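You operate a simulated robot arm through the tools that you are given. There is no shell and no other tool. Be economical: measure what you need, move in short steps, check, and stop when the job is done.

You are at the controls of a simulated robot arm. One attempt, no reset.

## Task
Shut both blue valves and switch off the sockets of the grey plug and the black plug.

The check looks at the end state, three seconds after you hand in, the way a careful person would. Anything else that was tipped, shoved, dropped, spilled or broken makes it a failure.

## Robot
A 7-joint arm with a three-finger gripper, fixed in place. Base frame: the origin is at the foot of the arm, x ahead of it, y to its left, z up; the work surface is at about z = 850. Lengths are in mm, angles in degrees, forces in N, time in s.
Its first joint turns from -166.0 to 166.0 degrees. Payload 2.69 kg.
The TCP is the grasp point between the finger pads, 30 mm short of the fingertips. In the tool frame z runs along the fingers and y along their closing line. The gripper opens to 128 mm. The gripper's body begins 117 mm behind the TCP.
Orientation is that of the tool frame in the base frame, as a unit quaternion [w, x, y, z]. With the fingers straight down and closing along the base's y, the tool's x points along the base's -x, its y along +y and its z along -z.

## Interface
- The arm moves only by the tool play_rows. Its argument "targets" is a list of rows, each a list of 7 numbers: the turn, a rotation vector about the tool's x, y, z in units of 6 degrees (1.0 is 6 degrees), then the shift along the tool's x, y, z in units of 20 mm (1.0 is 20 mm), then the gripper command, from -1 (shut) to 1 (fully open), values between in proportion. In form: [[wx, wy, wz, dx, dy, dz, claw], ...]. A call has 1 to 12 rows; each row shifts and turns the commanded pose from where the row before left it, along the tool's axes as they then stand. A call with a number of a shift or a turn outside -1 to 1 is refused whole. Rows are played at 5 a second. More than 50 mm and 8.6 degrees between two rows, or a gripper value outside its range, and nothing of the call is played. A pose out of reach is approached as far as the arm can. The call stops where the force on the tool passes 40 N (or 10 N more than at its start, if that is more) or the arm is blocked; 0.2 s more then pass. The fingers move at their own pace and stop on an object; they squeeze with about 43 N. The grip force told is the motor's: it shows also when the fingers shut on nothing. Time passes only in rows, and 0.2 s behind the last, so rows that do not move let the fingers close. The reply holds the time, the measured pose of the TCP, the force on the tool along the base axes, the opening and the grip force, in the units named above and with some noise, with the torque about the TCP (base axes, N m) and any sound that the robot's microphone picked up, and new pictures: "pictures" is both (left out), scene, wrist or none.
- Cameras (640 x 400 px; columns grow to the right, rows downward): "scene" is fixed at [217, 654.9, 1781.2]; the picture's right is [-0.82, -0.57, 0.00], its down [-0.32, 0.46, -0.83] and it looks along [0.47, -0.68, -0.56] (base axes); focal length 368 px, centre (320, 200). "wrist" rides on the gripper at [58, 54, -131] in the tool frame; the picture's right is [-0.68, 0.74, 0.00], its down [-0.62, -0.57, -0.55] and it looks along [-0.40, -0.37, 0.84] (tool axes); focal length 234 px, centre (320, 200). There is no depth. A picture from a camera that has moved, and an enlarged one, comes with that camera's place and axes in the base frame and with its lens. The place of the scene camera against the robot may be out by one fixed shift of up to 12 mm in any direction.
- lift_body(by): slides the trunk up (or, below 0, down) by that many mm; the arm rides with it, the base frame stays. It gives what a move gives, with no picture.
- inspect(camera, box): a new picture of the part [left, top, right, bottom] of that camera's present view, enlarged. It takes no simulated time.
- sign_off(): hands the job in; it is judged then, once.

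Go step by step. Nothing tells you positions but the pictures and the camera data: compare them with the known pose of the tool, close in by small moves and look again before you grip or let go. The budget is 120 turns and 200 pictures, counting those below and the enlarged ones. Unless the task says otherwise, let go and move clear before handing in, and close with one line.

The tools are called by a JSON object that holds its "api" and its "payload". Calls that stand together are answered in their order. play_rows: Moves the arm, as the interface text tells. Its arguments: {"type":"object","properties":{"targets":{"type":"array","items":{"type":"array","items":{"type":"number"}}},"pictures":{"type":"string","enum":["both","scene","wrist","none"]}},"required":["targets"]} The other tools are called the same way: lift_body (by) slides the trunk up or down; inspect (camera, box) takes an enlarged picture of a part of a camera's view; sign_off () hands the job in.

At the start:

```text
t: 0.0
position: [561.6, -184.5, 1371.9]
orientation: [0.0, 0.001, 1.0, -0.001]
wrist_force: [0.4, 0.4, -0.4]
torque: [0.01, 0.04, 0.02]
grip_width: 127.9
finger_force: 0.0
trunk travel left (down, up): [-150.0, 200.0]
```

scene: 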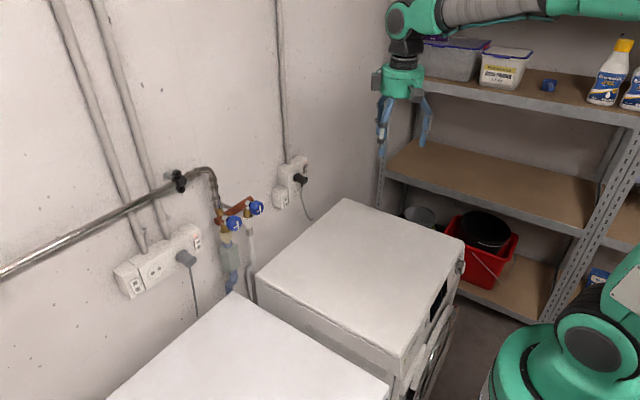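
wrist: 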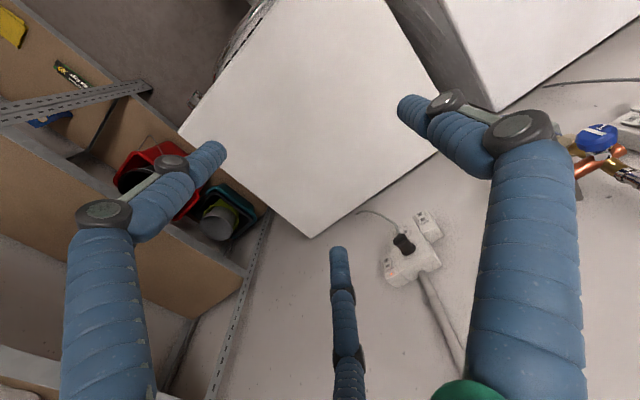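

I see two blue valves on pipes at the wall, a multi-socket block with the grey plug on the left and another with a black plug on the right. I'll enlarge these first.

{"api": "inspect", "payload": {"camera": "scene", "box": [100, 210, 220, 310]}}

{"api": "inspect", "payload": {"camera": "scene", "box": [200, 180, 280, 250]}}

{"api": "inspect", "payload": {"camera": "scene", "box": [255, 140, 335, 220]}}

{"api": "inspect", "payload": {"camera": "wrist", "box": [360, 190, 480, 300]}}

{"api": "inspect", "payload": {"camera": "wrist", "box": [540, 90, 640, 210]}}

```text
4.00 times, centred on (160, 260) of scene
camera zoom: at [217.0, 654.9, 1781.2], right [-0.82, -0.57, 0.0], down [-0.32, 0.46, -0.83], along [0.47, -0.68, -0.56], focal length 1472 px, centre (960, -40)
```

zoom: 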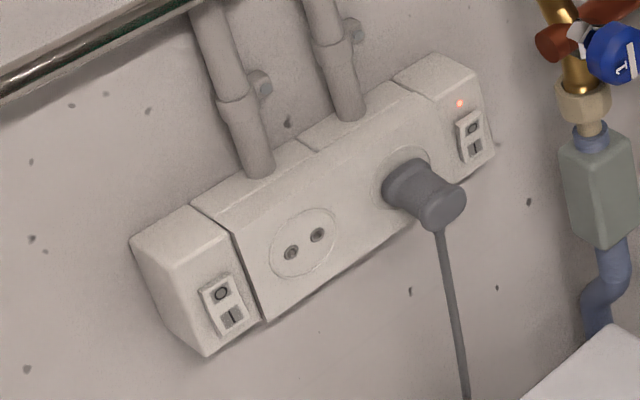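

```text
5.71 times, centred on (240, 215) of scene
camera zoom: at [217.0, 654.9, 1781.2], right [-0.82, -0.57, 0.0], down [-0.32, 0.46, -0.83], along [0.47, -0.68, -0.56], focal length 2103 px, centre (777, 114)
```

zoom: 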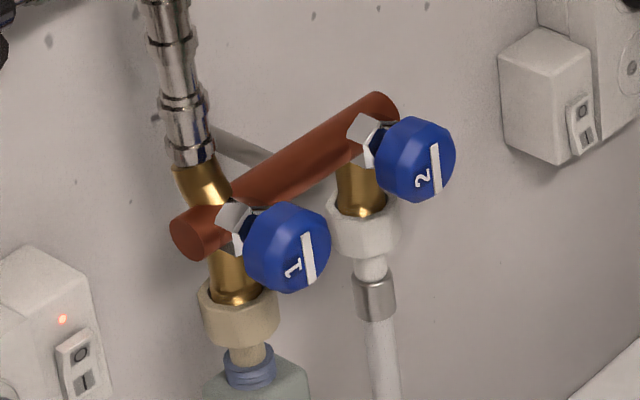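

```text
5.00 times, centred on (295, 180) of scene
camera zoom: at [217.0, 654.9, 1781.2], right [-0.82, -0.57, 0.0], down [-0.32, 0.46, -0.83], along [0.47, -0.68, -0.56], focal length 1840 px, centre (445, 300)
```

zoom: 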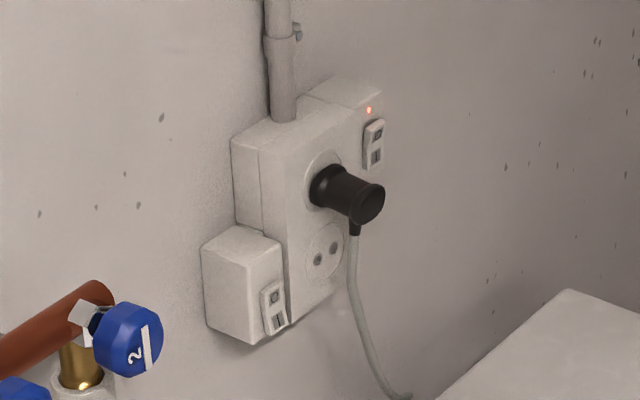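

```text
3.64 times, centred on (420, 245) of wrist
camera zoom: at [504.0, -131.1, 1503.2], right [0.68, 0.74, 0.0], down [0.62, -0.57, 0.55], along [0.4, -0.37, -0.84], focal length 852 px, centre (-44, 36)
```

zoom: 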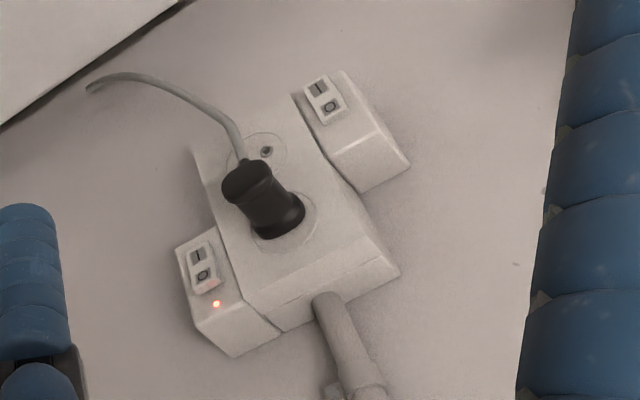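

```text
3.33 times, centred on (590, 150) of wrist
camera zoom: at [504.0, -131.1, 1503.2], right [0.68, 0.74, 0.0], down [0.62, -0.57, 0.55], along [0.4, -0.37, -0.84], focal length 781 px, centre (-580, 367)
```

zoom: 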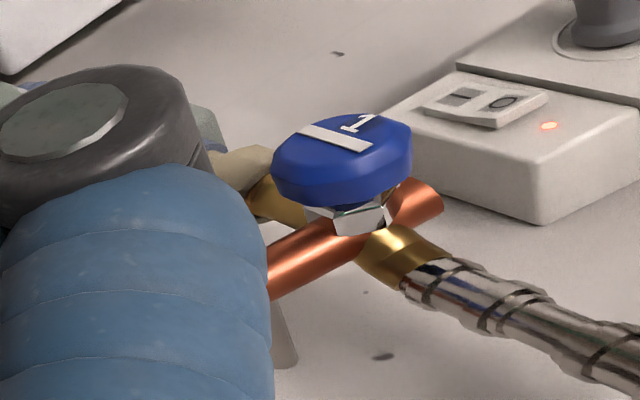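

The wall faces the robot at about x=950. I put valve 1 near (880,111,1141), valve 2 near (880,24,1146), the grey plug's lit switch near (946,201,1103) and the black plug's lit switch near (946,-312,1111). I'll first turn the tool towards the wall.

{"api": "play_rows", "payload": {"targets": [[0, -1, 0, 0, 0, 0, 1], [0, -1, 0, 0, 0, 0, 1], [0, -1, 0, 0, 0, 0, 1], [0, -1, 0, 0, 0, 0, 1], [0, -1, 0, 0, 0, 0, 1], [0, -1, 0, 0, 0, 0, 1], [0, -1, 0, 0, 0, 0, 1], [0, -1, 0, 0, 0, 0, 1]], "pictures": "none"}}

{"api": "play_rows", "payload": {"targets": [[0, -1, 0, 0, 0, 0, 1], [0, -1, 0, 0, 0, 0, 1], [0, -1, 0, 0, 0, 0, 1], [0, -1, 0, 0, 0, 0, 1], [0, -1, 0, 0, 0, 0, 1], [0, -1, 0, 0, 0, 0, 1], [0, -1, 0, 0, 0, 0, 1]]}}

```text
t: 1.8
position: [562.8, -185.6, 1372.6]
orientation: [0.407, 0.0, 0.913, 0.0]
wrist_force: [0.2, 0.3, -0.2]
torque: [-0.02, 0.03, 0.0]
grip_width: 128.0
finger_force: 0.1
trunk travel left (down, up): [-150.0, 200.0]
```

```text
t: 3.4
position: [561.7, -184.8, 1372.5]
orientation: [0.708, 0.001, 0.706, -0.001]
wrist_force: [-0.1, -0.3, 0.6]
torque: [-0.05, 0.03, 0.04]
grip_width: 128.2
finger_force: 0.0
trunk travel left (down, up): [-150.0, 200.0]
camera wrist: at [431.9, -131.6, 1313.5], right [0.0, 0.74, 0.68], down [-0.55, -0.56, 0.61], along [0.84, -0.37, 0.41], focal length 234 px, centre (320, 200)
```

scene: 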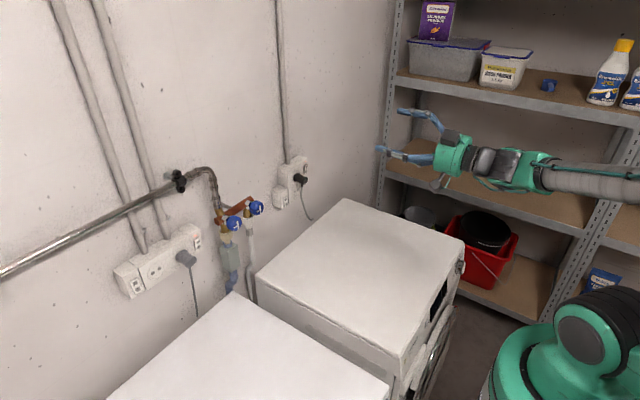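
wrist: 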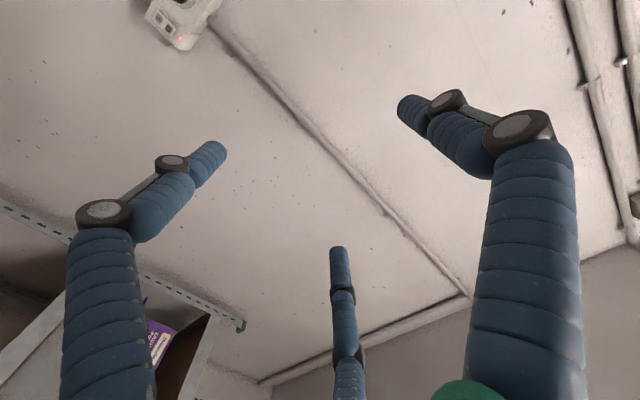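

The gripper's look is odd: three prongs appear in the wrist view. I'll take a closer look at it before going near anything.

{"api": "inspect", "payload": {"camera": "scene", "box": [360, 90, 520, 210]}}

{"api": "play_rows", "payload": {"targets": [[0, 0, 0, 1, 1, 0, -1], [0, 0, 0, 1, 1, 0, -1], [0, 0, 0, 1, 1, 0, -1], [0, 0, 0, 1, 1, 0, -1], [0, 0, 0, 1, 1, 0, -1], [0, 0, 0, 1, 1, 0, -1], [0, 0, 0, 1, 1, 0, -1]]}}

{"api": "inspect", "payload": {"camera": "scene", "box": [340, 100, 500, 220]}}

```text
3.33 times, centred on (440, 150) of scene
camera zoom: at [217.0, 654.9, 1781.2], right [-0.82, -0.57, 0.0], down [-0.32, 0.46, -0.83], along [0.47, -0.68, -0.56], focal length 1227 px, centre (-80, 367)
```

zoom: 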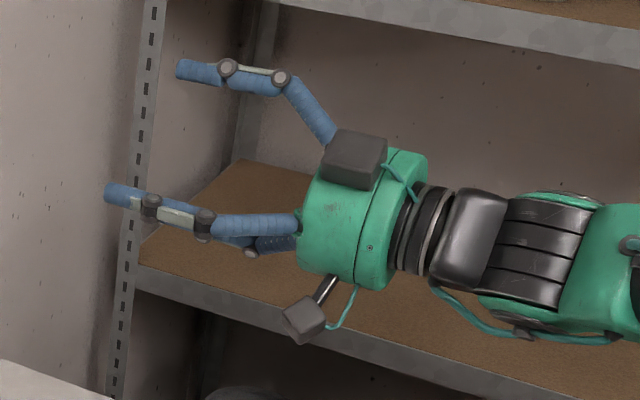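

```text
t: 5.0
position: [565.6, -43.7, 1232.7]
orientation: [0.707, 0.002, 0.707, -0.001]
wrist_force: [0.2, 0.2, -0.6]
torque: [0.0, 0.01, -0.02]
grip_width: 2.2
finger_force: 31.3
trunk travel left (down, up): [-150.0, 200.0]
camera wrist: at [434.6, 9.8, 1174.5], right [0.0, 0.74, 0.68], down [-0.55, -0.57, 0.62], along [0.84, -0.37, 0.4], focal length 234 px, centre (320, 200)
```

scene: 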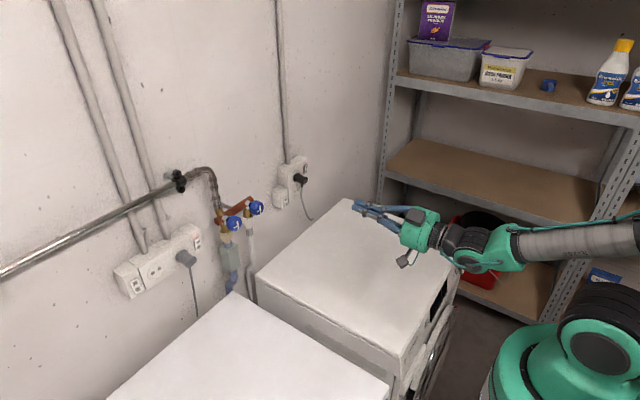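
wrist: 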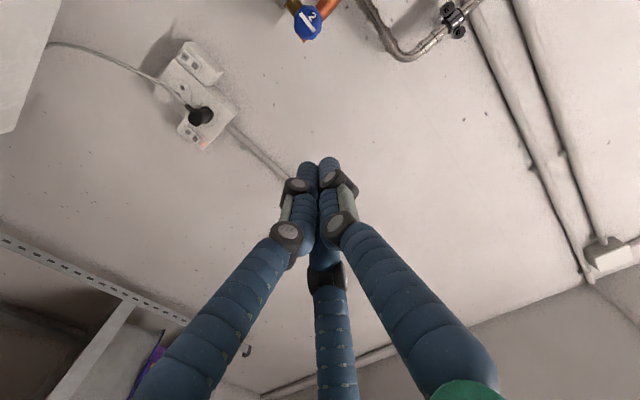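

```text
3.33 times, centred on (420, 160) of scene
camera zoom: at [217.0, 654.9, 1781.2], right [-0.82, -0.57, 0.0], down [-0.32, 0.46, -0.83], along [0.47, -0.68, -0.56], focal length 1227 px, centre (-13, 333)
```

zoom: 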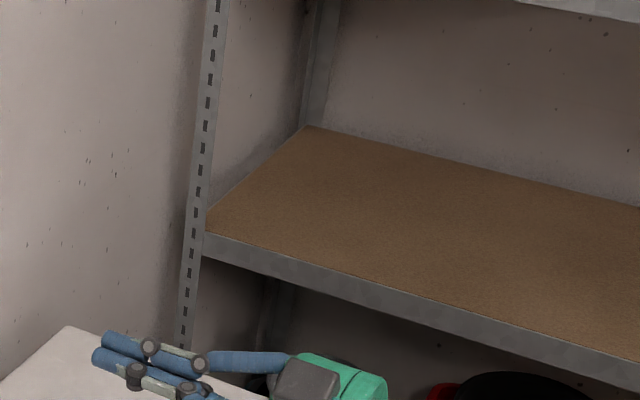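

The hand really has three prongs (a centric gripper), which suits round knobs. Next I go in front of valve 2, half open, and look.

{"api": "play_rows", "payload": {"targets": [[0, 0, 0, 0.435, 0.34, 1, 0], [0, 0, 0, 0.435, 0.34, 1, 0], [0, 0, 0, 0.435, 0.34, 1, 0], [0, 0, 0, 0.435, 0.34, 1, 0], [0, 0, 0, 0.435, 0.34, 1, 0], [0, 0, 0, 0.435, 0.34, 1, 0], [0, 0, 0, 0.435, 0.34, 1, 0], [0, 0, 0, 0.435, 0.34, 1, 0], [0, 0, 0, 0.435, 0.34, 1, 0], [0, 0, 0, 0.435, 0.34, 1, 0]]}}

{"api": "inspect", "payload": {"camera": "scene", "box": [190, 160, 310, 250]}}

{"api": "inspect", "payload": {"camera": "wrist", "box": [200, 0, 460, 220]}}

```text
t: 7.2
position: [739.4, -86.6, 1165.0]
orientation: [0.706, -0.005, 0.708, 0.005]
wrist_force: [-0.8, -0.2, 0.4]
torque: [0.01, 0.03, 0.02]
grip_width: 63.8
finger_force: 0.1
out of reach, approached as far as the arm can: row 1, 2, 3, 4, 5, 6, 7, 8, 9, 10
trunk travel left (down, up): [-150.0, 200.0]
camera wrist: at [607.5, -35.1, 1107.8], right [-0.01, 0.74, 0.68], down [-0.54, -0.57, 0.62], along [0.84, -0.36, 0.4], focal length 234 px, centre (320, 200)
```

scene: 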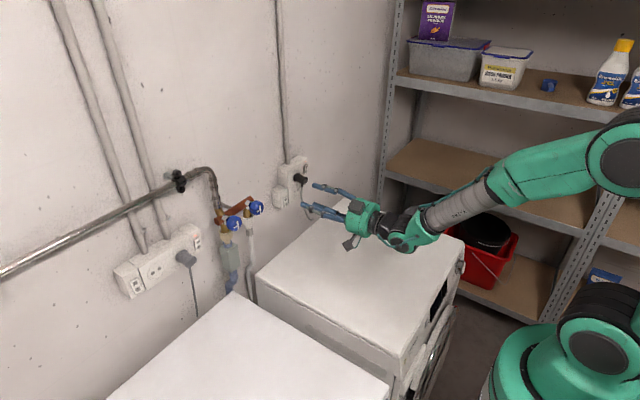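
wrist: 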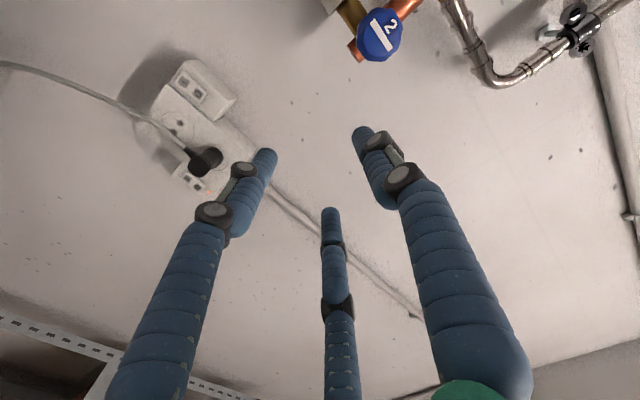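

```text
4.44 times, centred on (250, 205) of scene
camera zoom: at [217.0, 654.9, 1781.2], right [-0.82, -0.57, 0.0], down [-0.32, 0.46, -0.83], along [0.47, -0.68, -0.56], focal length 1636 px, centre (631, 178)
```

zoom: 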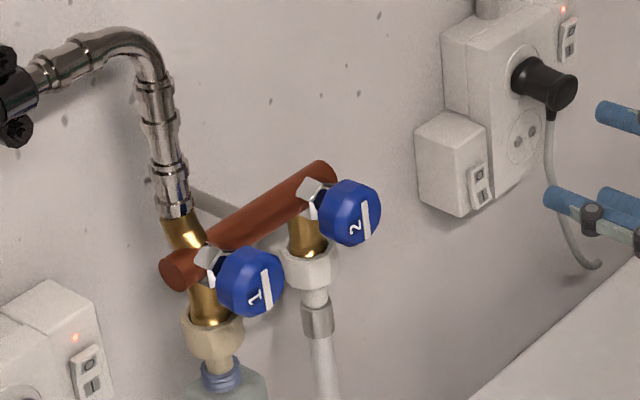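

```text
1.82 times, centred on (330, 110) of wrist
camera zoom: at [607.5, -35.1, 1107.8], right [-0.01, 0.74, 0.68], down [-0.54, -0.57, 0.62], along [0.84, -0.36, 0.4], focal length 426 px, centre (302, 364)
```

zoom: 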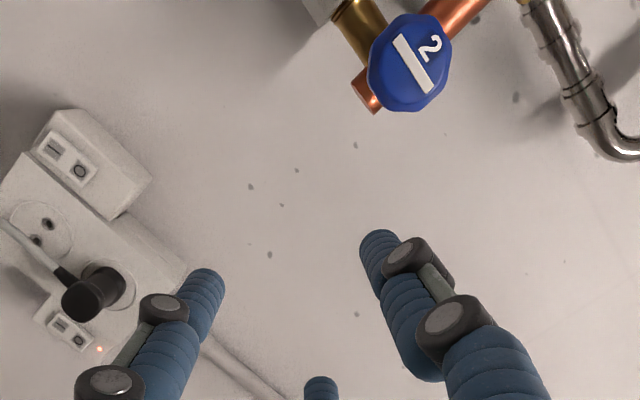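

The arm ran out of reach to the left, probably at a wrist limit because the shoulder is high. I'll back off a bit and then lower the trunk so the forearm is flatter.

{"api": "play_rows", "payload": {"targets": [[0, 0, 0, 0, 0, -1, 0], [0, 0, 0, 0, 0, -1, 0], [0, 0, 0, 0, 0, -1, 0], [0, 0, 0, 0, 0, -1, 0], [0, 0, 0, 0, 0, -1, 0]], "pictures": "none"}}

{"api": "lift_body", "payload": {"by": -120}}

{"api": "play_rows", "payload": {"targets": [[0, 0, 0, -1, 0.5, 0, 0], [0, 0, 0, -1, 0.5, 0, 0], [0, 0, 0, -1, 0.5, 0, 0], [0, 0, 0, -1, 0.5, 0, 0], [0, 0, 0, -1, 0.5, 0, 0]], "pictures": "scene"}}

```text
t: 8.4
position: [638.4, -87.0, 1167.7]
orientation: [0.707, 0.001, 0.707, -0.001]
wrist_force: [-0.7, 0.0, 0.4]
torque: [-0.04, 0.01, 0.04]
grip_width: 64.2
finger_force: 0.0
trunk travel left (down, up): [-150.0, 200.0]
```

```text
t: 9.9
position: [638.1, -86.1, 1048.0]
orientation: [0.707, 0.0, 0.707, 0.0]
wrist_force: [-0.5, -0.1, -0.1]
torque: [-0.03, 0.01, 0.01]
grip_width: 64.1
finger_force: 0.1
trunk travel left (down, up): [-30.0, 320.0]
```

```text
t: 11.1
position: [637.3, -48.3, 1147.0]
orientation: [0.706, -0.003, 0.708, 0.003]
wrist_force: [-0.1, -1.0, -0.6]
torque: [-0.04, -0.02, -0.01]
grip_width: 64.0
finger_force: 0.0
out of reach, approached as far as the arm can: row 4, 5
trunk travel left (down, up): [-30.0, 320.0]
```

scene: 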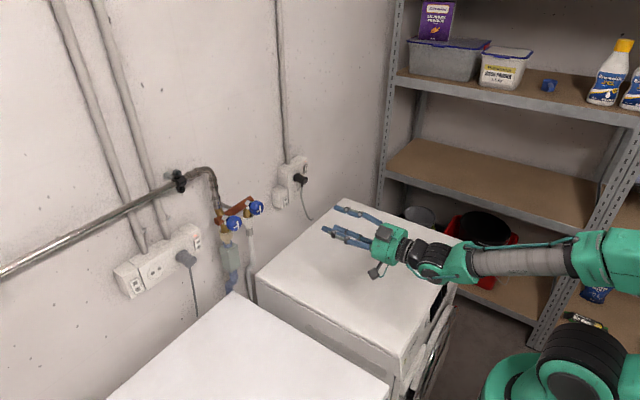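

The limit shows up around y=-46 regardless of height, so it's likely a wrist roll limit. I'll roll the tool a bit and test.

{"api": "play_rows", "payload": {"targets": [[0, 0, -1, 0, 0, 0, 0], [0, 0, -1, 0, 0, 0, 0], [0, 0, -1, 0, 0, 0, 0], [0, 0, -1, 0, 0, 0, 0], [0, 0, -1, 0, 0, 0, 0]], "pictures": "none"}}

{"api": "play_rows", "payload": {"targets": [[0, 0, 0, 0.5, 0.866, 0, 0], [0, 0, 0, 0.5, 0.866, 0, 0], [0, 0, 0, 0.5, 0.866, 0, 0], [0, 0, 0, 0.5, 0.866, 0, 0]], "pictures": "scene"}}

```text
t: 12.3
position: [597.6, -99.6, 1197.6]
orientation: [0.682, -0.186, 0.685, -0.178]
wrist_force: [0.9, 0.4, -0.3]
torque: [0.01, -0.01, 0.01]
grip_width: 63.7
finger_force: 0.1
out of reach, approached as far as the arm can: row 2, 3, 4, 5
trunk travel left (down, up): [-30.0, 320.0]
```

```text
t: 13.3
position: [578.3, -114.6, 1166.5]
orientation: [0.682, -0.186, 0.685, -0.177]
wrist_force: [-0.6, 0.8, 0.3]
torque: [0.01, 0.04, -0.01]
grip_width: 63.8
finger_force: 0.1
out of reach, approached as far as the arm can: row 1, 2, 3, 4
trunk travel left (down, up): [-30.0, 320.0]
```

scene: 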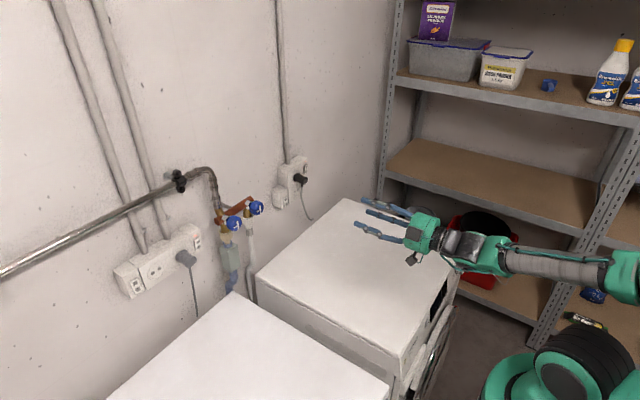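

Negative roll makes it worse, so positive (clockwise) roll is the way. I'll roll positive by about 70° and test.

{"api": "play_rows", "payload": {"targets": [[0, 0, 1, 0, 0, 0, 0], [0, 0, 1, 0, 0, 0, 0], [0, 0, 1, 0, 0, 0, 0], [0, 0, 1, 0, 0, 0, 0], [0, 0, 1, 0, 0, 0, 0], [0, 0, 1, 0, 0, 0, 0], [0, 0, 1, 0, 0, 0, 0], [0, 0, 1, 0, 0, 0, 0], [0, 0, 1, 0, 0, 0, 0], [0, 0, 1, 0, 0, 0, 0], [0, 0, 1, 0, 0, 0, 0], [0, 0, 1, 0, 0, 0, 0]], "pictures": "none"}}

{"api": "play_rows", "payload": {"targets": [[0, 0, 0, -0.7, 0.7, 0.6, 0], [0, 0, 0, -0.7, 0.7, 0.6, 0], [0, 0, 0, -0.7, 0.7, 0.6, 0], [0, 0, 0, -0.7, 0.7, 0.6, 0]], "pictures": "scene"}}

```text
t: 15.9
position: [578.1, -114.9, 1166.7]
orientation: [0.66, 0.254, 0.66, 0.254]
wrist_force: [0.1, -0.5, 0.0]
torque: [0.0, 0.01, 0.01]
grip_width: 63.9
finger_force: 0.0
trunk travel left (down, up): [-30.0, 320.0]
```

```text
t: 16.9
position: [626.2, -111.5, 1247.4]
orientation: [0.66, 0.254, 0.66, 0.254]
wrist_force: [-0.8, -0.1, -0.7]
torque: [0.02, 0.01, 0.0]
grip_width: 64.1
finger_force: 0.0
trunk travel left (down, up): [-30.0, 320.0]
```

scene: 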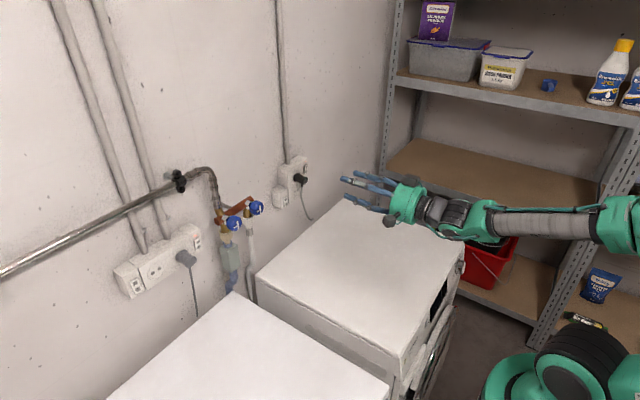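

Rolled +42° there's no limit. Now across to the front of valve 2.

{"api": "play_rows", "payload": {"targets": [[0, 0, 0, 0.92, 0.18, 0.5, 0], [0, 0, 0, 0.92, 0.18, 0.5, 0], [0, 0, 0, 0.92, 0.18, 0.5, 0], [0, 0, 0, 0.92, 0.18, 0.5, 0], [0, 0, 0, 0.92, 0.18, 0.5, 0], [0, 0, 0, 0.92, 0.18, 0.5, 0], [0, 0, 0, 0.92, 0.18, 0.5, 0], [0, 0, 0, 0.92, 0.18, 0.5, 0], [0, 0, 0, 0.92, 0.18, 0.5, 0]]}}

```text
t: 18.9
position: [702.8, -52.5, 1163.8]
orientation: [0.657, 0.248, 0.664, 0.258]
wrist_force: [0.7, 0.0, 0.6]
torque: [0.02, 0.0, 0.01]
grip_width: 64.1
finger_force: 0.0
out of reach, approached as far as the arm can: row 5, 6, 7, 8, 9
trunk travel left (down, up): [-30.0, 320.0]
camera wrist: at [570.5, 24.0, 1156.2], right [0.0, 0.1, 1.0], down [-0.53, -0.84, 0.08], along [0.85, -0.53, 0.05], focal length 234 px, centre (320, 200)
```

scene: 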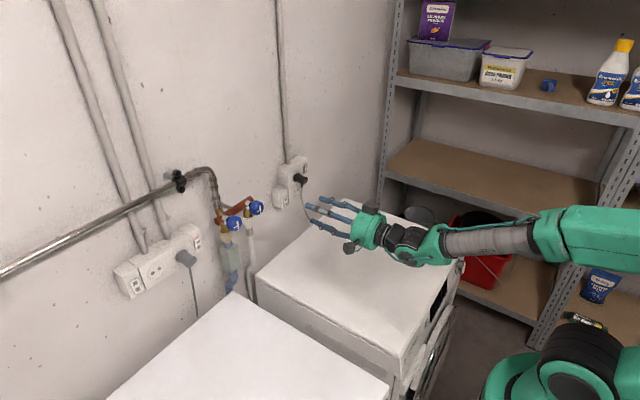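
wrist: 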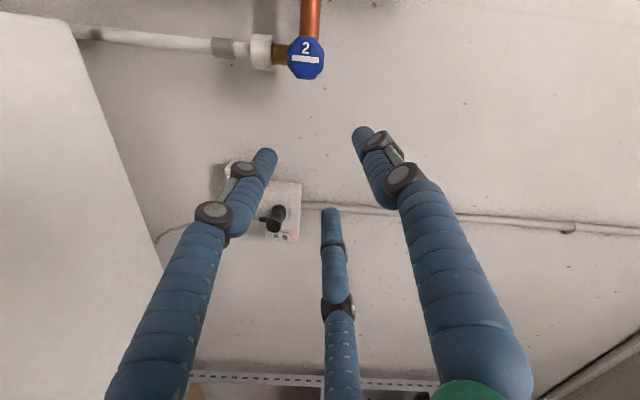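

Still limited at y≈-52, a little further out than before. I'll roll further and retry moving left.

{"api": "play_rows", "payload": {"targets": [[0, 0, 1, 0, 0, -0.5, 0], [0, 0, 1, 0, 0, -0.5, 0], [0, 0, 1, 0, 0, -0.5, 0], [0, 0, 1, 0, 0, -0.5, 0], [0, 0, 1, 0, 0, -0.5, 0], [0, 0, 1, 0, 0, 0, 0], [0, 0, 1, 0, 0, 0, 0], [0, 0, 1, 0, 0, 0, 0], [0, 0, 1, 0, 0, 0, 0], [0, 0, 1, 0, 0, 0, 0], [0, 0, 1, 0, 0, 0, 0], [0, 0, 1, 0, 0, 0, 0]], "pictures": "none"}}

{"api": "play_rows", "payload": {"targets": [[0, 0, 0, 0.91, -0.41, 0, 0], [0, 0, 0, 0.91, -0.41, 0, 0], [0, 0, 0, 0.91, -0.41, 0, 0], [0, 0, 0, 0.91, -0.41, 0, 0]], "pictures": "scene"}}

```text
t: 21.5
position: [651.1, -56.7, 1162.8]
orientation: [0.385, 0.593, 0.385, 0.593]
wrist_force: [0.7, -0.4, 0.1]
torque: [0.01, -0.01, 0.01]
grip_width: 64.3
finger_force: 0.1
out of reach, approached as far as the arm can: row 1
trunk travel left (down, up): [-30.0, 320.0]
```

```text
t: 22.5
position: [637.5, -38.7, 1178.5]
orientation: [0.38, 0.591, 0.39, 0.595]
wrist_force: [0.7, -0.4, 0.5]
torque: [0.01, 0.01, 0.03]
grip_width: 64.2
finger_force: 0.1
out of reach, approached as far as the arm can: row 1, 2, 3, 4
trunk travel left (down, up): [-30.0, 320.0]
```

scene: 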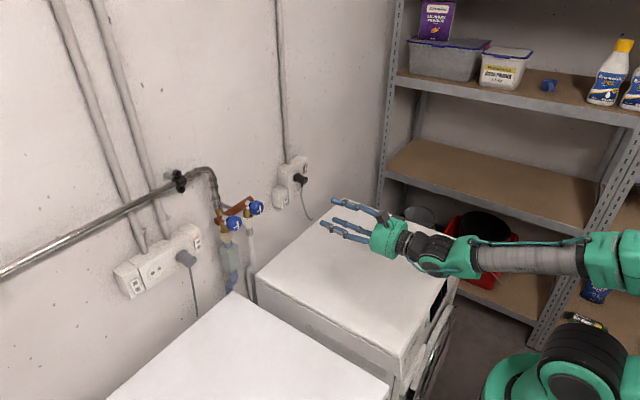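

Roll isn't the key; it's the pointing direction relative to the forearm. I'll look at the wrist structure closely.

{"api": "inspect", "payload": {"camera": "scene", "box": [340, 160, 640, 350]}}

{"api": "play_rows", "payload": {"targets": [[1, 0, 0, 0, 0, 0, 0], [1, 0, 0, 0, 0, 0, 0], [1, 0, 0, 0, 0, 0, 0]], "pictures": "none"}}

```text
2.11 times, centred on (490, 255) of scene
camera zoom: at [217.0, 654.9, 1781.2], right [-0.82, -0.57, 0.0], down [-0.32, 0.46, -0.83], along [0.47, -0.68, -0.56], focal length 775 px, centre (-38, 84)
```

zoom: 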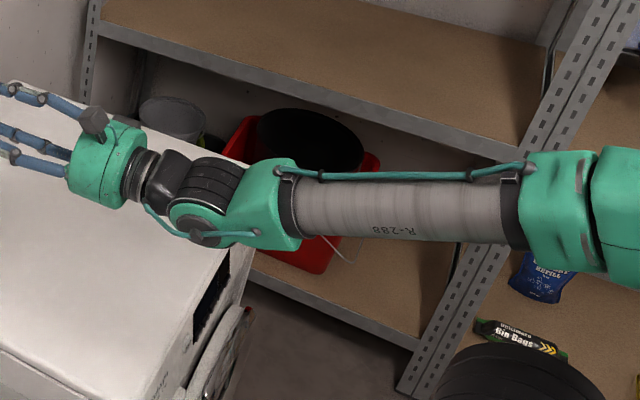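

```text
t: 23.3
position: [637.5, -37.8, 1178.2]
orientation: [0.287, 0.647, 0.473, 0.525]
wrist_force: [0.6, -0.4, -0.5]
torque: [0.01, -0.02, -0.03]
grip_width: 63.9
finger_force: 0.1
trunk travel left (down, up): [-30.0, 320.0]
```

Pitching down works. I'll back off, point the tool down, carry it left to y≈+200, and pitch it up again there so the arm settles in another posture.

{"api": "play_rows", "payload": {"targets": [[0, 0, -1, 0, 0, -1, 0], [0, 0, -1, 0, 0, -1, 0], [0, 0, -1, 0, 0, -1, 0], [0, 0, -1, 0, 0, -1, 0], [1, 0, 0, 0, 0, -1, 0], [1, 0, 0, 0, 0, -1, 0], [1, 0, 0, 0, 0, -1, 0], [1, 0, 0, 0, 0, -1, 0]], "pictures": "none"}}

{"api": "play_rows", "payload": {"targets": [[1, 0, 0, 0, 0, -0.5, 0], [1, 0, 0, 0, 0, -0.5, 0], [1, 0, 0, 0, 0, -0.5, 0], [1, 0, 0, 0, 0, 0, 0], [1, 0, 0, 0, 0, 0, 0], [1, 0, 0, 0, 0, 0, 0], [1, 0, 0, 0, 0, 0, 0], [1, 0, 0, 0, 0, 0, 0]], "pictures": "none"}}

{"api": "play_rows", "payload": {"targets": [[0, 0, 0, 1, 0, 0, 0], [0, 0, 0, 1, 0, 0, 0], [0, 0, 0, 1, 0, 0, 0], [0, 0, 0, 1, 0, 0, 0], [0, 0, 0, 1, 0, 0, 0], [0, 0, 0, 1, 0, 0, 0], [0, 0, 0, 1, 0, 0, 0], [0, 0, 0, 1, 0, 0, 0], [0, 0, 0, 1, 0, 0, 0], [0, 0, 0, 1, 0, 0, 0]]}}

```text
t: 25.1
position: [489.4, -56.4, 1231.0]
orientation: [0.27, 0.603, 0.679, 0.319]
wrist_force: [-0.2, 0.0, -0.1]
torque: [-0.01, -0.01, -0.02]
grip_width: 64.0
finger_force: 0.0
trunk travel left (down, up): [-30.0, 320.0]
```

```text
t: 26.9
position: [470.3, -59.3, 1255.5]
orientation: [0.003, 0.661, 0.75, 0.016]
wrist_force: [-0.5, -0.1, -0.4]
torque: [0.03, -0.07, -0.02]
grip_width: 64.1
finger_force: 0.0
trunk travel left (down, up): [-30.0, 320.0]
```

```text
t: 29.1
position: [444.7, 138.2, 1258.6]
orientation: [0.002, 0.662, 0.749, 0.016]
wrist_force: [-0.8, -0.8, 0.6]
torque: [0.03, 0.01, -0.01]
grip_width: 63.8
finger_force: 0.1
trunk travel left (down, up): [-30.0, 320.0]
camera wrist: at [486.7, 200.9, 1392.4], right [0.82, -0.58, 0.01], down [-0.5, -0.69, 0.52], along [-0.3, -0.43, -0.85], focal length 234 px, centre (320, 200)
```

scene: 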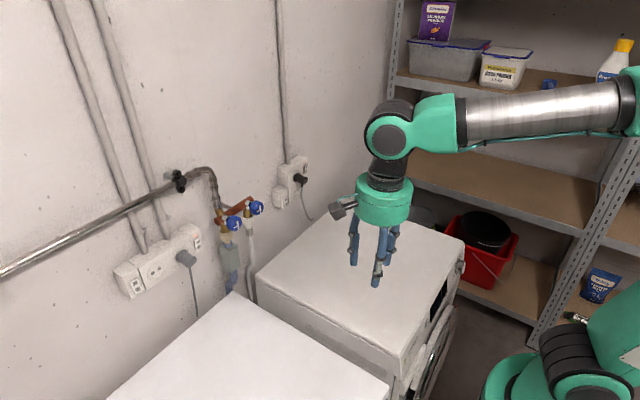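
wrist: 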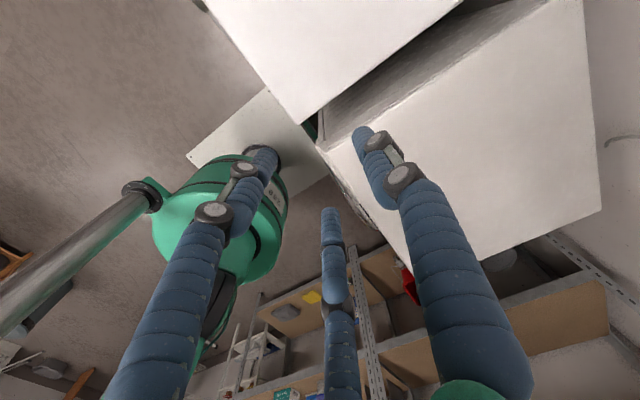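

I'm pointing down at y=138 without trouble. Further left a bit, then pitch up towards the wall.

{"api": "play_rows", "payload": {"targets": [[0, 0, 0.6, 1, 0, 0, 0], [0, 0, 0.57, 1, 0, 0, 0], [0, 0, 0, 1, 0, 0, 0], [-1, 0, 0, 0, 0, 0, 0], [-1, 0, 0, 0, 0, 0, 0], [-1, 0, 0, 0, 0, 0, 0], [-1, 0, 0, 0, 0, 0, 0], [-1, 0, 0, 0, 0, 0, 0], [-1, 0, 0, 0, 0, 0, 0], [-1, 0, 0, 0, 0, 0, 0]], "pictures": "none"}}

{"api": "play_rows", "payload": {"targets": [[-1, 0, 0, 0, 0, 0, 0], [-1, 0, 0, 0, 0, 0, 0], [-1, 0, 0, 0, 0, 0, 0], [-1, 0, 0, 0, 0, 0, 0], [-1, 0, 0, 0, 0, 0, 0], [-1, 0, 0, 0, 0, 0, 0], [-1, 0, 0, 0, 0, 0, 0], [-1, 0, 0, 0, 0, 0, 0]], "pictures": "scene"}}

```text
t: 31.3
position: [442.3, 198.3, 1260.3]
orientation: [0.255, 0.658, 0.655, 0.27]
wrist_force: [-0.1, 0.3, 0.0]
torque: [0.0, 0.04, -0.01]
grip_width: 64.0
finger_force: 0.0
trunk travel left (down, up): [-30.0, 320.0]
```

```text
t: 33.1
position: [459.1, 183.9, 1291.1]
orientation: [0.409, 0.569, 0.577, 0.419]
wrist_force: [0.2, 0.8, -0.4]
torque: [0.01, -0.01, 0.03]
grip_width: 64.0
finger_force: 0.1
out of reach, approached as far as the arm can: row 5, 6, 7, 8
trunk travel left (down, up): [-30.0, 320.0]
```

scene: 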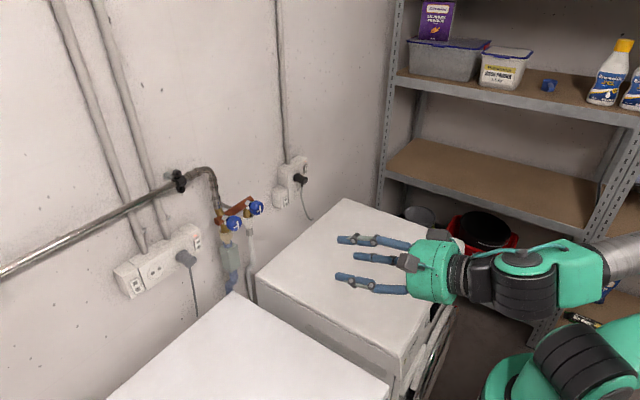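

It looks like the wrist hinge can't straighten below ~33° relative to the forearm, so I need a steeper forearm: trunk up. I'll pitch the tool down a bit, raise the trunk, then descend and pitch up.

{"api": "play_rows", "payload": {"targets": [[1, 0, 0, 0, 0, 0, 0], [1, 0, 0, 0, 0, 0, 0], [1, 0, 0, 0, 0, 0, 0], [1, 0, 0, 0, 0, 0, 0]], "pictures": "none"}}

{"api": "lift_body", "payload": {"by": 240}}

{"api": "play_rows", "payload": {"targets": [[0, 0, 0, 0, -0.6, 1, 0], [0, 0, 0, 0, -0.6, 1, 0], [0, 0, 0, 0, -0.6, 1, 0], [0, 0, 0, 0, -0.6, 1, 0], [0, 0, 0, 0, -0.6, 1, 0], [0, 0, 0, 0, -0.6, 1, 0], [0, 0, 0, 0, -0.6, 1, 0], [0, 0, 0, 0, -0.6, 1, 0], [0, 0, 0, 0, -0.6, 1, 0], [0, 0, 0, 0, -0.6, 1, 0], [0, 0, 0, 0, -0.6, 1, 0], [0, 0, 0, 0, -0.6, 1, 0]], "pictures": "scene"}}

```text
t: 34.1
position: [459.6, 184.3, 1290.0]
orientation: [0.282, 0.642, 0.651, 0.29]
wrist_force: [-0.5, -0.2, 0.5]
torque: [0.02, -0.04, 0.0]
grip_width: 64.2
finger_force: 0.2
trunk travel left (down, up): [-30.0, 320.0]
```

```text
t: 36.6
position: [459.5, 183.7, 1529.6]
orientation: [0.281, 0.642, 0.651, 0.291]
wrist_force: [0.0, -0.2, -0.2]
torque: [-0.02, 0.01, 0.03]
grip_width: 63.9
finger_force: 0.1
trunk travel left (down, up): [-270.0, 80.0]
```

```text
t: 39.2
position: [541.0, 185.9, 1263.4]
orientation: [0.281, 0.643, 0.651, 0.291]
wrist_force: [-0.5, -0.1, 0.4]
torque: [0.0, -0.03, 0.0]
grip_width: 64.0
finger_force: 0.1
trunk travel left (down, up): [-270.0, 80.0]
```

scene: 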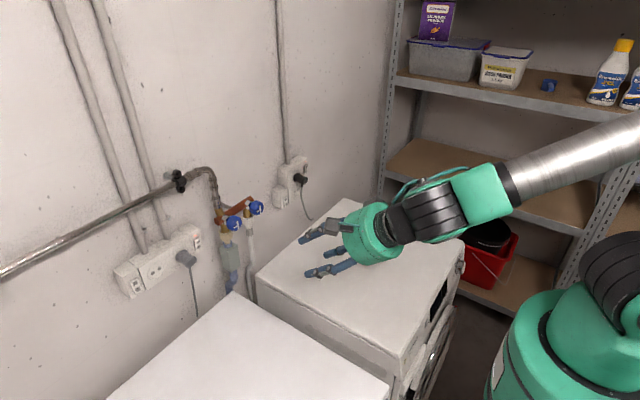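

That worked. Now pitch up towards horizontal.

{"api": "play_rows", "payload": {"targets": [[-1, 0, 0, 0, -1, 0, 0], [-1, 0, 0, 0, -1, 0, 0], [-1, 0, 0, 0, -1, 0, 0], [-1, 0, 0, 0, -1, 0, 0], [-1, 0, 0, 0, -1, 0, 0], [-1, 0, 0, 0, 0, 0, 0], [-1, 0, 0, 0, 0, 0, 0], [-0.8, 0, 0, 0, 0, 0, 0]], "pictures": "scene"}}

```text
t: 41.0
position: [516.1, 164.8, 1270.0]
orientation: [0.326, 0.618, 0.631, 0.336]
wrist_force: [-1.3, 0.3, 0.0]
torque: [0.01, 0.0, -0.01]
grip_width: 64.1
finger_force: 0.0
out of reach, approached as far as the arm can: row 1, 2, 3, 4, 5, 6, 7, 8
trunk travel left (down, up): [-270.0, 80.0]
```

scene: 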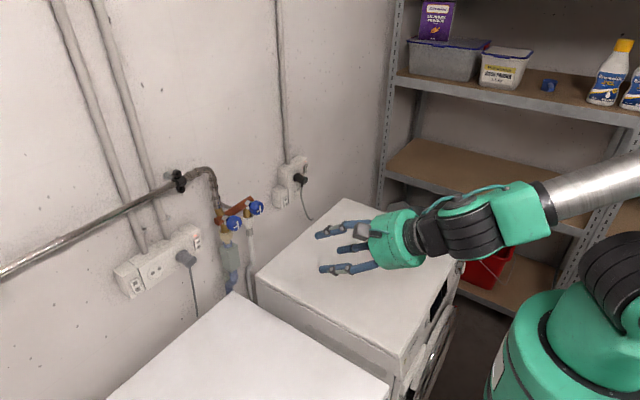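

So the tool can't be bent up past the forearm from this side; I have to circle round: yaw right, pitch up, then yaw back, so the wrist flips over.

{"api": "play_rows", "payload": {"targets": [[1, 0, 0, 0, 0, 0, 0], [1, 0, 0, 0, 0, 0, 0], [1, 0, 0, 0, 0, 0, 0], [0, -1, 0, 0, 0, 0, 0], [0, -1, 0, 0, 0, 0, 0], [0, -1, 0, 0, 0, 0, 0], [0, -1, 0, 0, 0, 0, 0], [0, -1, 0, 0, 0, 0, 0], [0, -1, 0, 0, 0, 0, 0], [0, -1, 0, 0, 0, 0, 0], [0, -1, 0, 0, 0, 0, 0], [0, -1, 0, 0, 0, 0, 0]], "pictures": "none"}}

{"api": "play_rows", "payload": {"targets": [[-1, 0, 0, 0, 0, 0, 0], [-1, 0, 0, 0, 0, 0, 0], [-1, 0, 0, 0, 0, 0, 0], [-1, 0, 0, 0, 0, 0, 0], [-1, 0, 0, 0, 0, 0, 0], [-1, 0, 0, 0, 0, 0, 0], [-1, 0, 0, 0, 0, 0, 0]], "pictures": "scene"}}

```text
t: 43.6
position: [515.9, 165.2, 1269.4]
orientation: [0.506, 0.694, 0.503, -0.096]
wrist_force: [0.1, -0.1, -0.6]
torque: [0.0, 0.0, -0.01]
grip_width: 64.0
finger_force: 0.0
trunk travel left (down, up): [-270.0, 80.0]
```

```text
t: 45.2
position: [551.4, 160.1, 1441.3]
orientation: [0.721, 0.466, 0.506, 0.088]
wrist_force: [-0.3, 0.0, 0.2]
torque: [0.0, 0.0, -0.02]
grip_width: 64.2
finger_force: 0.1
out of reach, approached as far as the arm can: row 1, 2, 3, 4, 5, 6, 7
trunk travel left (down, up): [-270.0, 80.0]
```

scene: 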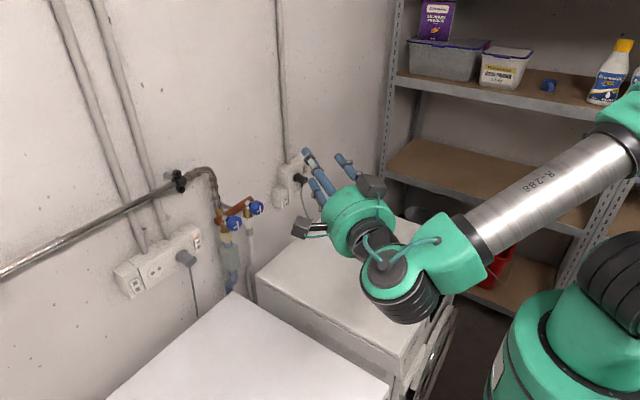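

The hand is now on the upper side of the forearm with a large bend, pointing right of the wall normal. I'll yaw it back left to straight ahead.

{"api": "play_rows", "payload": {"targets": [[-0.648, 0.761, 0.054, 0, 0, 0, 0], [-0.648, 0.761, 0.054, 0, 0, 0, 0], [-0.648, 0.761, 0.054, 0, 0, 0, 0], [-0.648, 0.761, 0.054, 0, 0, 0, 0], [-0.648, 0.761, 0.054, 0, 0, 0, 0], [-0.648, 0.761, 0.054, 0, 0, 0, 0]], "pictures": "scene"}}

```text
t: 46.6
position: [537.9, 189.5, 1491.4]
orientation: [0.659, 0.289, 0.627, 0.299]
wrist_force: [0.2, 0.5, 0.0]
torque: [0.01, -0.02, -0.01]
grip_width: 63.9
finger_force: 0.1
out of reach, approached as far as the arm can: row 1, 2, 3, 4, 5, 6
trunk travel left (down, up): [-270.0, 80.0]
```

scene: 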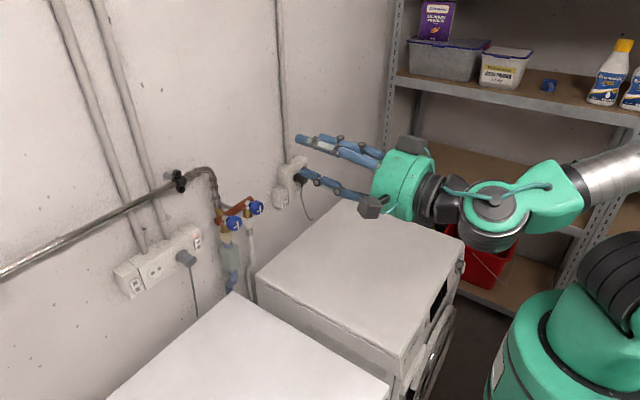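

The tool is horizontal at y=190. Lowering the trunk carries that posture down towards valve height; then I'll test moving forward and down.

{"api": "lift_body", "payload": {"by": -270}}

{"api": "play_rows", "payload": {"targets": [[0, 0, 0, 0, 0, 1, 0], [0, 0, 0, 0, 0, 1, 0], [0, 0, 0, 0, 0, 1, 0], [0, 0, 0, 0, 0, 1, 0]], "pictures": "none"}}

{"api": "play_rows", "payload": {"targets": [[0, 0, 0, 0.65, -0.76, 0, 0], [0, 0, 0, 0.65, -0.76, 0, 0], [0, 0, 0, 0.65, -0.76, 0, 0]], "pictures": "scene"}}

```text
t: 49.4
position: [538.3, 188.1, 1221.9]
orientation: [0.66, 0.29, 0.626, 0.298]
wrist_force: [-0.2, -0.2, -0.3]
torque: [-0.01, 0.01, 0.0]
grip_width: 64.2
finger_force: 0.1
trunk travel left (down, up): [0.0, 350.0]
```

```text
t: 50.4
position: [599.1, 192.7, 1248.4]
orientation: [0.658, 0.291, 0.628, 0.295]
wrist_force: [0.7, -0.3, 0.0]
torque: [-0.02, 0.01, 0.03]
grip_width: 64.0
finger_force: 0.1
out of reach, approached as far as the arm can: row 2, 3, 4
trunk travel left (down, up): [0.0, 350.0]
```

```text
t: 51.1
position: [574.4, 199.8, 1226.8]
orientation: [0.658, 0.292, 0.629, 0.294]
wrist_force: [0.4, -0.2, 0.0]
torque: [0.0, 0.0, -0.02]
grip_width: 64.0
finger_force: 0.1
out of reach, approached as far as the arm can: row 1, 2, 3
trunk travel left (down, up): [0.0, 350.0]
```

scene: 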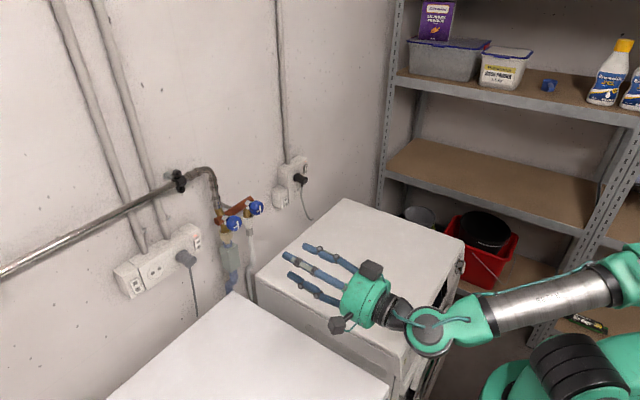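

The forearm-roll joint seems to be limited on this side, so I'll go round the other way: trunk up, tool down, tilt the tool to point left, then yaw right to the wall.

{"api": "lift_body", "payload": {"by": 240}}

{"api": "play_rows", "payload": {"targets": [[0.757, 0.653, 0, 0, 0, -1, 0], [0.757, 0.653, 0, 0, 0, -1, 0], [0.757, 0.653, 0, 0, 0, -1, 0], [0.757, 0.653, 0, 0, 0, 0, 0], [0.757, 0.653, 0, 0, 0, 0, 0], [0.757, 0.653, 0, 0, 0, 0, 0], [0.757, 0.653, 0, 0, 0, 0, 0], [0.757, 0.653, 0, 0, 0, 0, 0], [0.757, 0.653, 0, 0, 0, 0, 0], [0.757, 0.653, 0, 0, 0, 0, 0], [0.757, 0.653, 0, 0, 0, 0, 0], [0.757, 0.653, 0, 0, 0, 0, 0]], "pictures": "none"}}

{"api": "play_rows", "payload": {"targets": [[0.757, 0.653, 0, 0, 0, 0, 0], [0.757, 0.653, 0, 0, 0, 0, 0], [0.757, 0.653, 0, 0, 0, 0, 0], [0, 0, -1, 0, 0, 0, 0], [0, 0, -1, 0, 0, 0, 0], [0, 0, -1, 0, 0, 0, 0], [0, 0, -1, 0, 0, 0, 0], [0, 0, -1, 0, 0, 0, 0], [0, 0, -1, 0, 0, 0, 0], [0, 0, -1, 0, 0, 0, 0], [0, 0, -1, 0, 0, 0, 0]], "pictures": "scene"}}

```text
t: 53.6
position: [574.2, 199.7, 1467.0]
orientation: [0.658, 0.291, 0.629, 0.295]
wrist_force: [-0.3, 0.1, -1.2]
torque: [-0.01, 0.03, 0.02]
grip_width: 63.9
finger_force: 0.1
trunk travel left (down, up): [-240.0, 110.0]
```

```text
t: 56.2
position: [516.4, 199.7, 1469.7]
orientation: [0.16, 0.414, 0.893, 0.07]
wrist_force: [0.0, -0.1, -0.6]
torque: [-0.04, 0.0, 0.0]
grip_width: 64.2
finger_force: 0.0
trunk travel left (down, up): [-240.0, 110.0]
```

```text
t: 58.6
position: [514.5, 201.6, 1471.6]
orientation: [0.019, 0.016, 1.0, -0.002]
wrist_force: [0.2, -0.2, -0.1]
torque: [0.04, 0.02, 0.01]
grip_width: 64.1
finger_force: 0.1
trunk travel left (down, up): [-240.0, 110.0]
```

scene: 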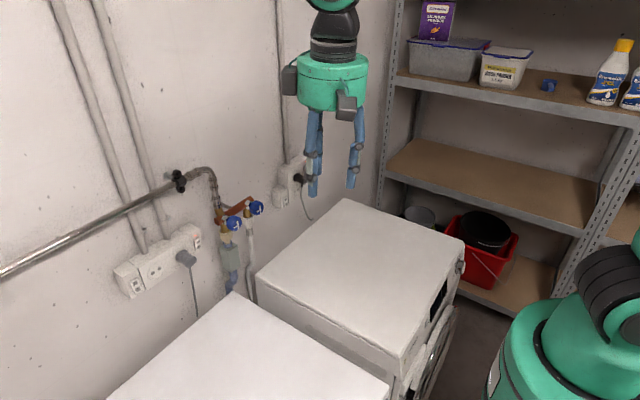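

Tool is down in its original roll. Now tilt it to point left.

{"api": "play_rows", "payload": {"targets": [[-1, 0, 0, 0, -0.5, 0.5, 0], [-1, 0, 0, 0, -0.5, 0.5, 0], [-1, 0, 0, 0, -0.5, 0.5, 0], [-1, 0, 0, 0, -0.5, 0.5, 0], [-1, 0, 0, 0, -0.5, 0, 0], [-1, 0, 0, 0, -0.5, 0, 0], [-1, 0, 0, 0, 0, 0, 0], [-1, 0, 0, 0, 0, 0, 0], [-1, 0, 0, 0, 0, 0, 0], [-1, 0, 0, 0, 0, 0, 0], [-1, 0, 0, 0, 0, 0, 0], [-1, 0, 0, 0, 0, 0, 0]], "pictures": "none"}}

{"api": "play_rows", "payload": {"targets": [[-1, 0, 0, 0, 0, 0, 0], [-1, 0, 0, 0, 0, 0, 0], [-1, 0, 0, 0, 0, 0, 0]], "pictures": "scene"}}

```text
t: 61.2
position: [516.0, 148.9, 1417.6]
orientation: [0.026, 0.002, 0.809, 0.587]
wrist_force: [0.3, -0.5, -0.5]
torque: [0.02, 0.0, 0.0]
grip_width: 64.0
finger_force: 0.1
trunk travel left (down, up): [-240.0, 110.0]
```

```text
t: 62.0
position: [516.2, 150.3, 1415.7]
orientation: [0.026, -0.003, 0.708, 0.706]
wrist_force: [1.3, 0.4, 0.7]
torque: [-0.06, 0.0, 0.0]
grip_width: 63.9
finger_force: 0.1
trunk travel left (down, up): [-240.0, 110.0]
```

scene: 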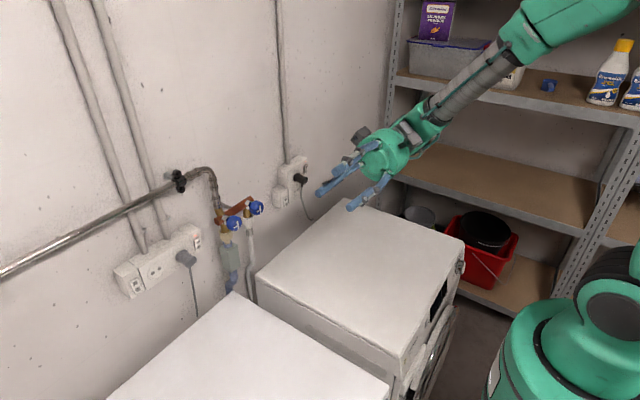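

Pointing left works without a limit. Now yaw right to face the wall.

{"api": "play_rows", "payload": {"targets": [[0, -1, 0, 0, 0, 0, 0], [0, -1, 0, 0, 0, 0, 0], [0, -1, 0, 0, 0, 0, 0], [0, -1, 0, 0, 0, 0, 0], [0, -1, 0, 0, 0, 0, 0], [0, -1, 0, 0, 0, 0, 0], [0, -1, 0, 0, 0, 0, 0], [0, -1, 0, 0, 0, 0, 0], [0, -1, 0, 0, 0, 0, 0], [0, -1, 0, 0, 0, 0, 0], [0, -1, 0, 0, 0, 0, 0], [0, -1, 0, 0, 0, 0, 0]], "pictures": "none"}}

{"api": "play_rows", "payload": {"targets": [[0, -1, 0, 0, 0, 0, 0], [0, -1, 0, 0, 0, 0, 0], [0, -1, 0, 0, 0, 0, 0]], "pictures": "scene"}}

```text
t: 64.8
position: [539.5, 121.4, 1268.8]
orientation: [0.356, 0.477, 0.632, 0.496]
wrist_force: [1.7, 0.4, -0.4]
torque: [-0.02, 0.07, 0.04]
grip_width: 64.0
finger_force: 0.1
out of reach, approached as far as the arm can: row 12
trunk travel left (down, up): [-240.0, 110.0]
stopped in row 12: the arm was blocked; the commanded pose is now the measured one
```

```text
t: 65.7
position: [542.8, 91.8, 1274.3]
orientation: [0.38, 0.496, 0.619, 0.476]
wrist_force: [1.0, 0.3, 0.1]
torque: [0.02, -0.02, 0.01]
grip_width: 64.0
finger_force: 0.1
out of reach, approached as far as the arm can: row 1, 2, 3
trunk travel left (down, up): [-240.0, 110.0]
```

scene: 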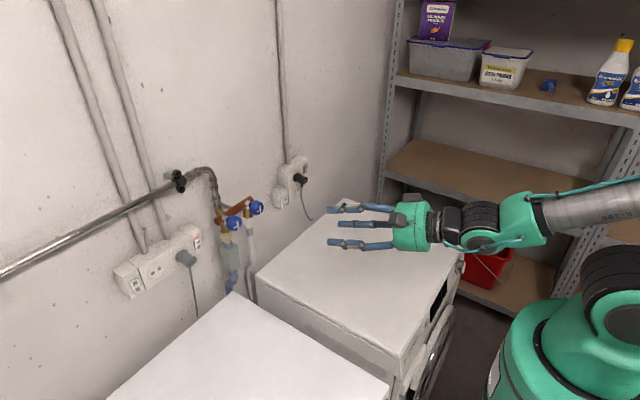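

The feasible region is really about tool yaw relative to the arm's radial direction: pointing slightly left and slightly down is fine. I'll use a tilt of about 10° down at the start of the turn, swinging to 10° left at its end (rotating about the knob's own axis). First lower the trunk in this posture.

{"api": "lift_body", "payload": {"by": -130}}

{"api": "play_rows", "payload": {"targets": [[0, 0, -1, 0, 0.966, -0.258, 0], [0, 0, -1, 0.1, 0.961, -0.258, 0], [0, 0, -1, 0.2, 0.945, -0.258, 0], [0, 0, -1, 0.3, 0.92, -0.258, 0], [0, 0, -1, 0.393, 0.88, -0.258, 0], [0, 0, -1, 0, 0, 0, 0], [0, 0, -1, 0, 0, 0, 0], [0, 0, -1, 0, 0, 0, 0]], "pictures": "none"}}

{"api": "lift_body", "payload": {"by": -110}}

{"api": "play_rows", "payload": {"targets": [[0, 0, -1, 0, 0, 0, 0], [0, 0, -1, 0, 0, 0, 0], [0, 0, -1, 0, 0, 0, 0], [0, 0, -1, 0, 0, 0, 0], [0, 0, -1, 0, 0, 0, 0], [0, 0, -1, 0, 0, 0, 0], [0, 0, -1, 0, 0, 0, 0]], "pictures": "scene"}}

```text
t: 67.2
position: [542.2, 91.5, 1143.8]
orientation: [0.379, 0.496, 0.619, 0.477]
wrist_force: [0.1, 0.0, -0.5]
torque: [0.0, 0.02, 0.01]
grip_width: 63.9
finger_force: 0.0
trunk travel left (down, up): [-110.0, 240.0]
```

```text
t: 69.0
position: [535.0, 105.3, 1234.8]
orientation: [0.539, 0.199, 0.768, 0.283]
wrist_force: [-0.1, -0.2, 0.1]
torque: [-0.01, -0.01, -0.02]
grip_width: 64.3
finger_force: 0.0
out of reach, approached as far as the arm can: row 4, 5
trunk travel left (down, up): [-110.0, 240.0]
```

```text
t: 70.5
position: [533.7, 106.4, 1125.5]
orientation: [0.539, 0.2, 0.768, 0.283]
wrist_force: [0.4, -0.7, -0.8]
torque: [0.04, 0.0, -0.05]
grip_width: 63.9
finger_force: 0.1
trunk travel left (down, up): [0.0, 350.0]
```

```text
t: 72.0
position: [535.6, 105.0, 1124.7]
orientation: [0.604, -0.089, 0.789, 0.07]
wrist_force: [-0.4, -1.2, -1.1]
torque: [-0.02, -0.01, 0.08]
grip_width: 64.1
finger_force: 0.1
trunk travel left (down, up): [0.0, 350.0]
```

scene: 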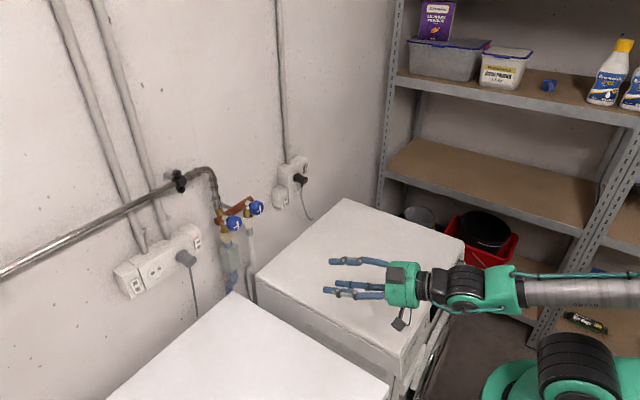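

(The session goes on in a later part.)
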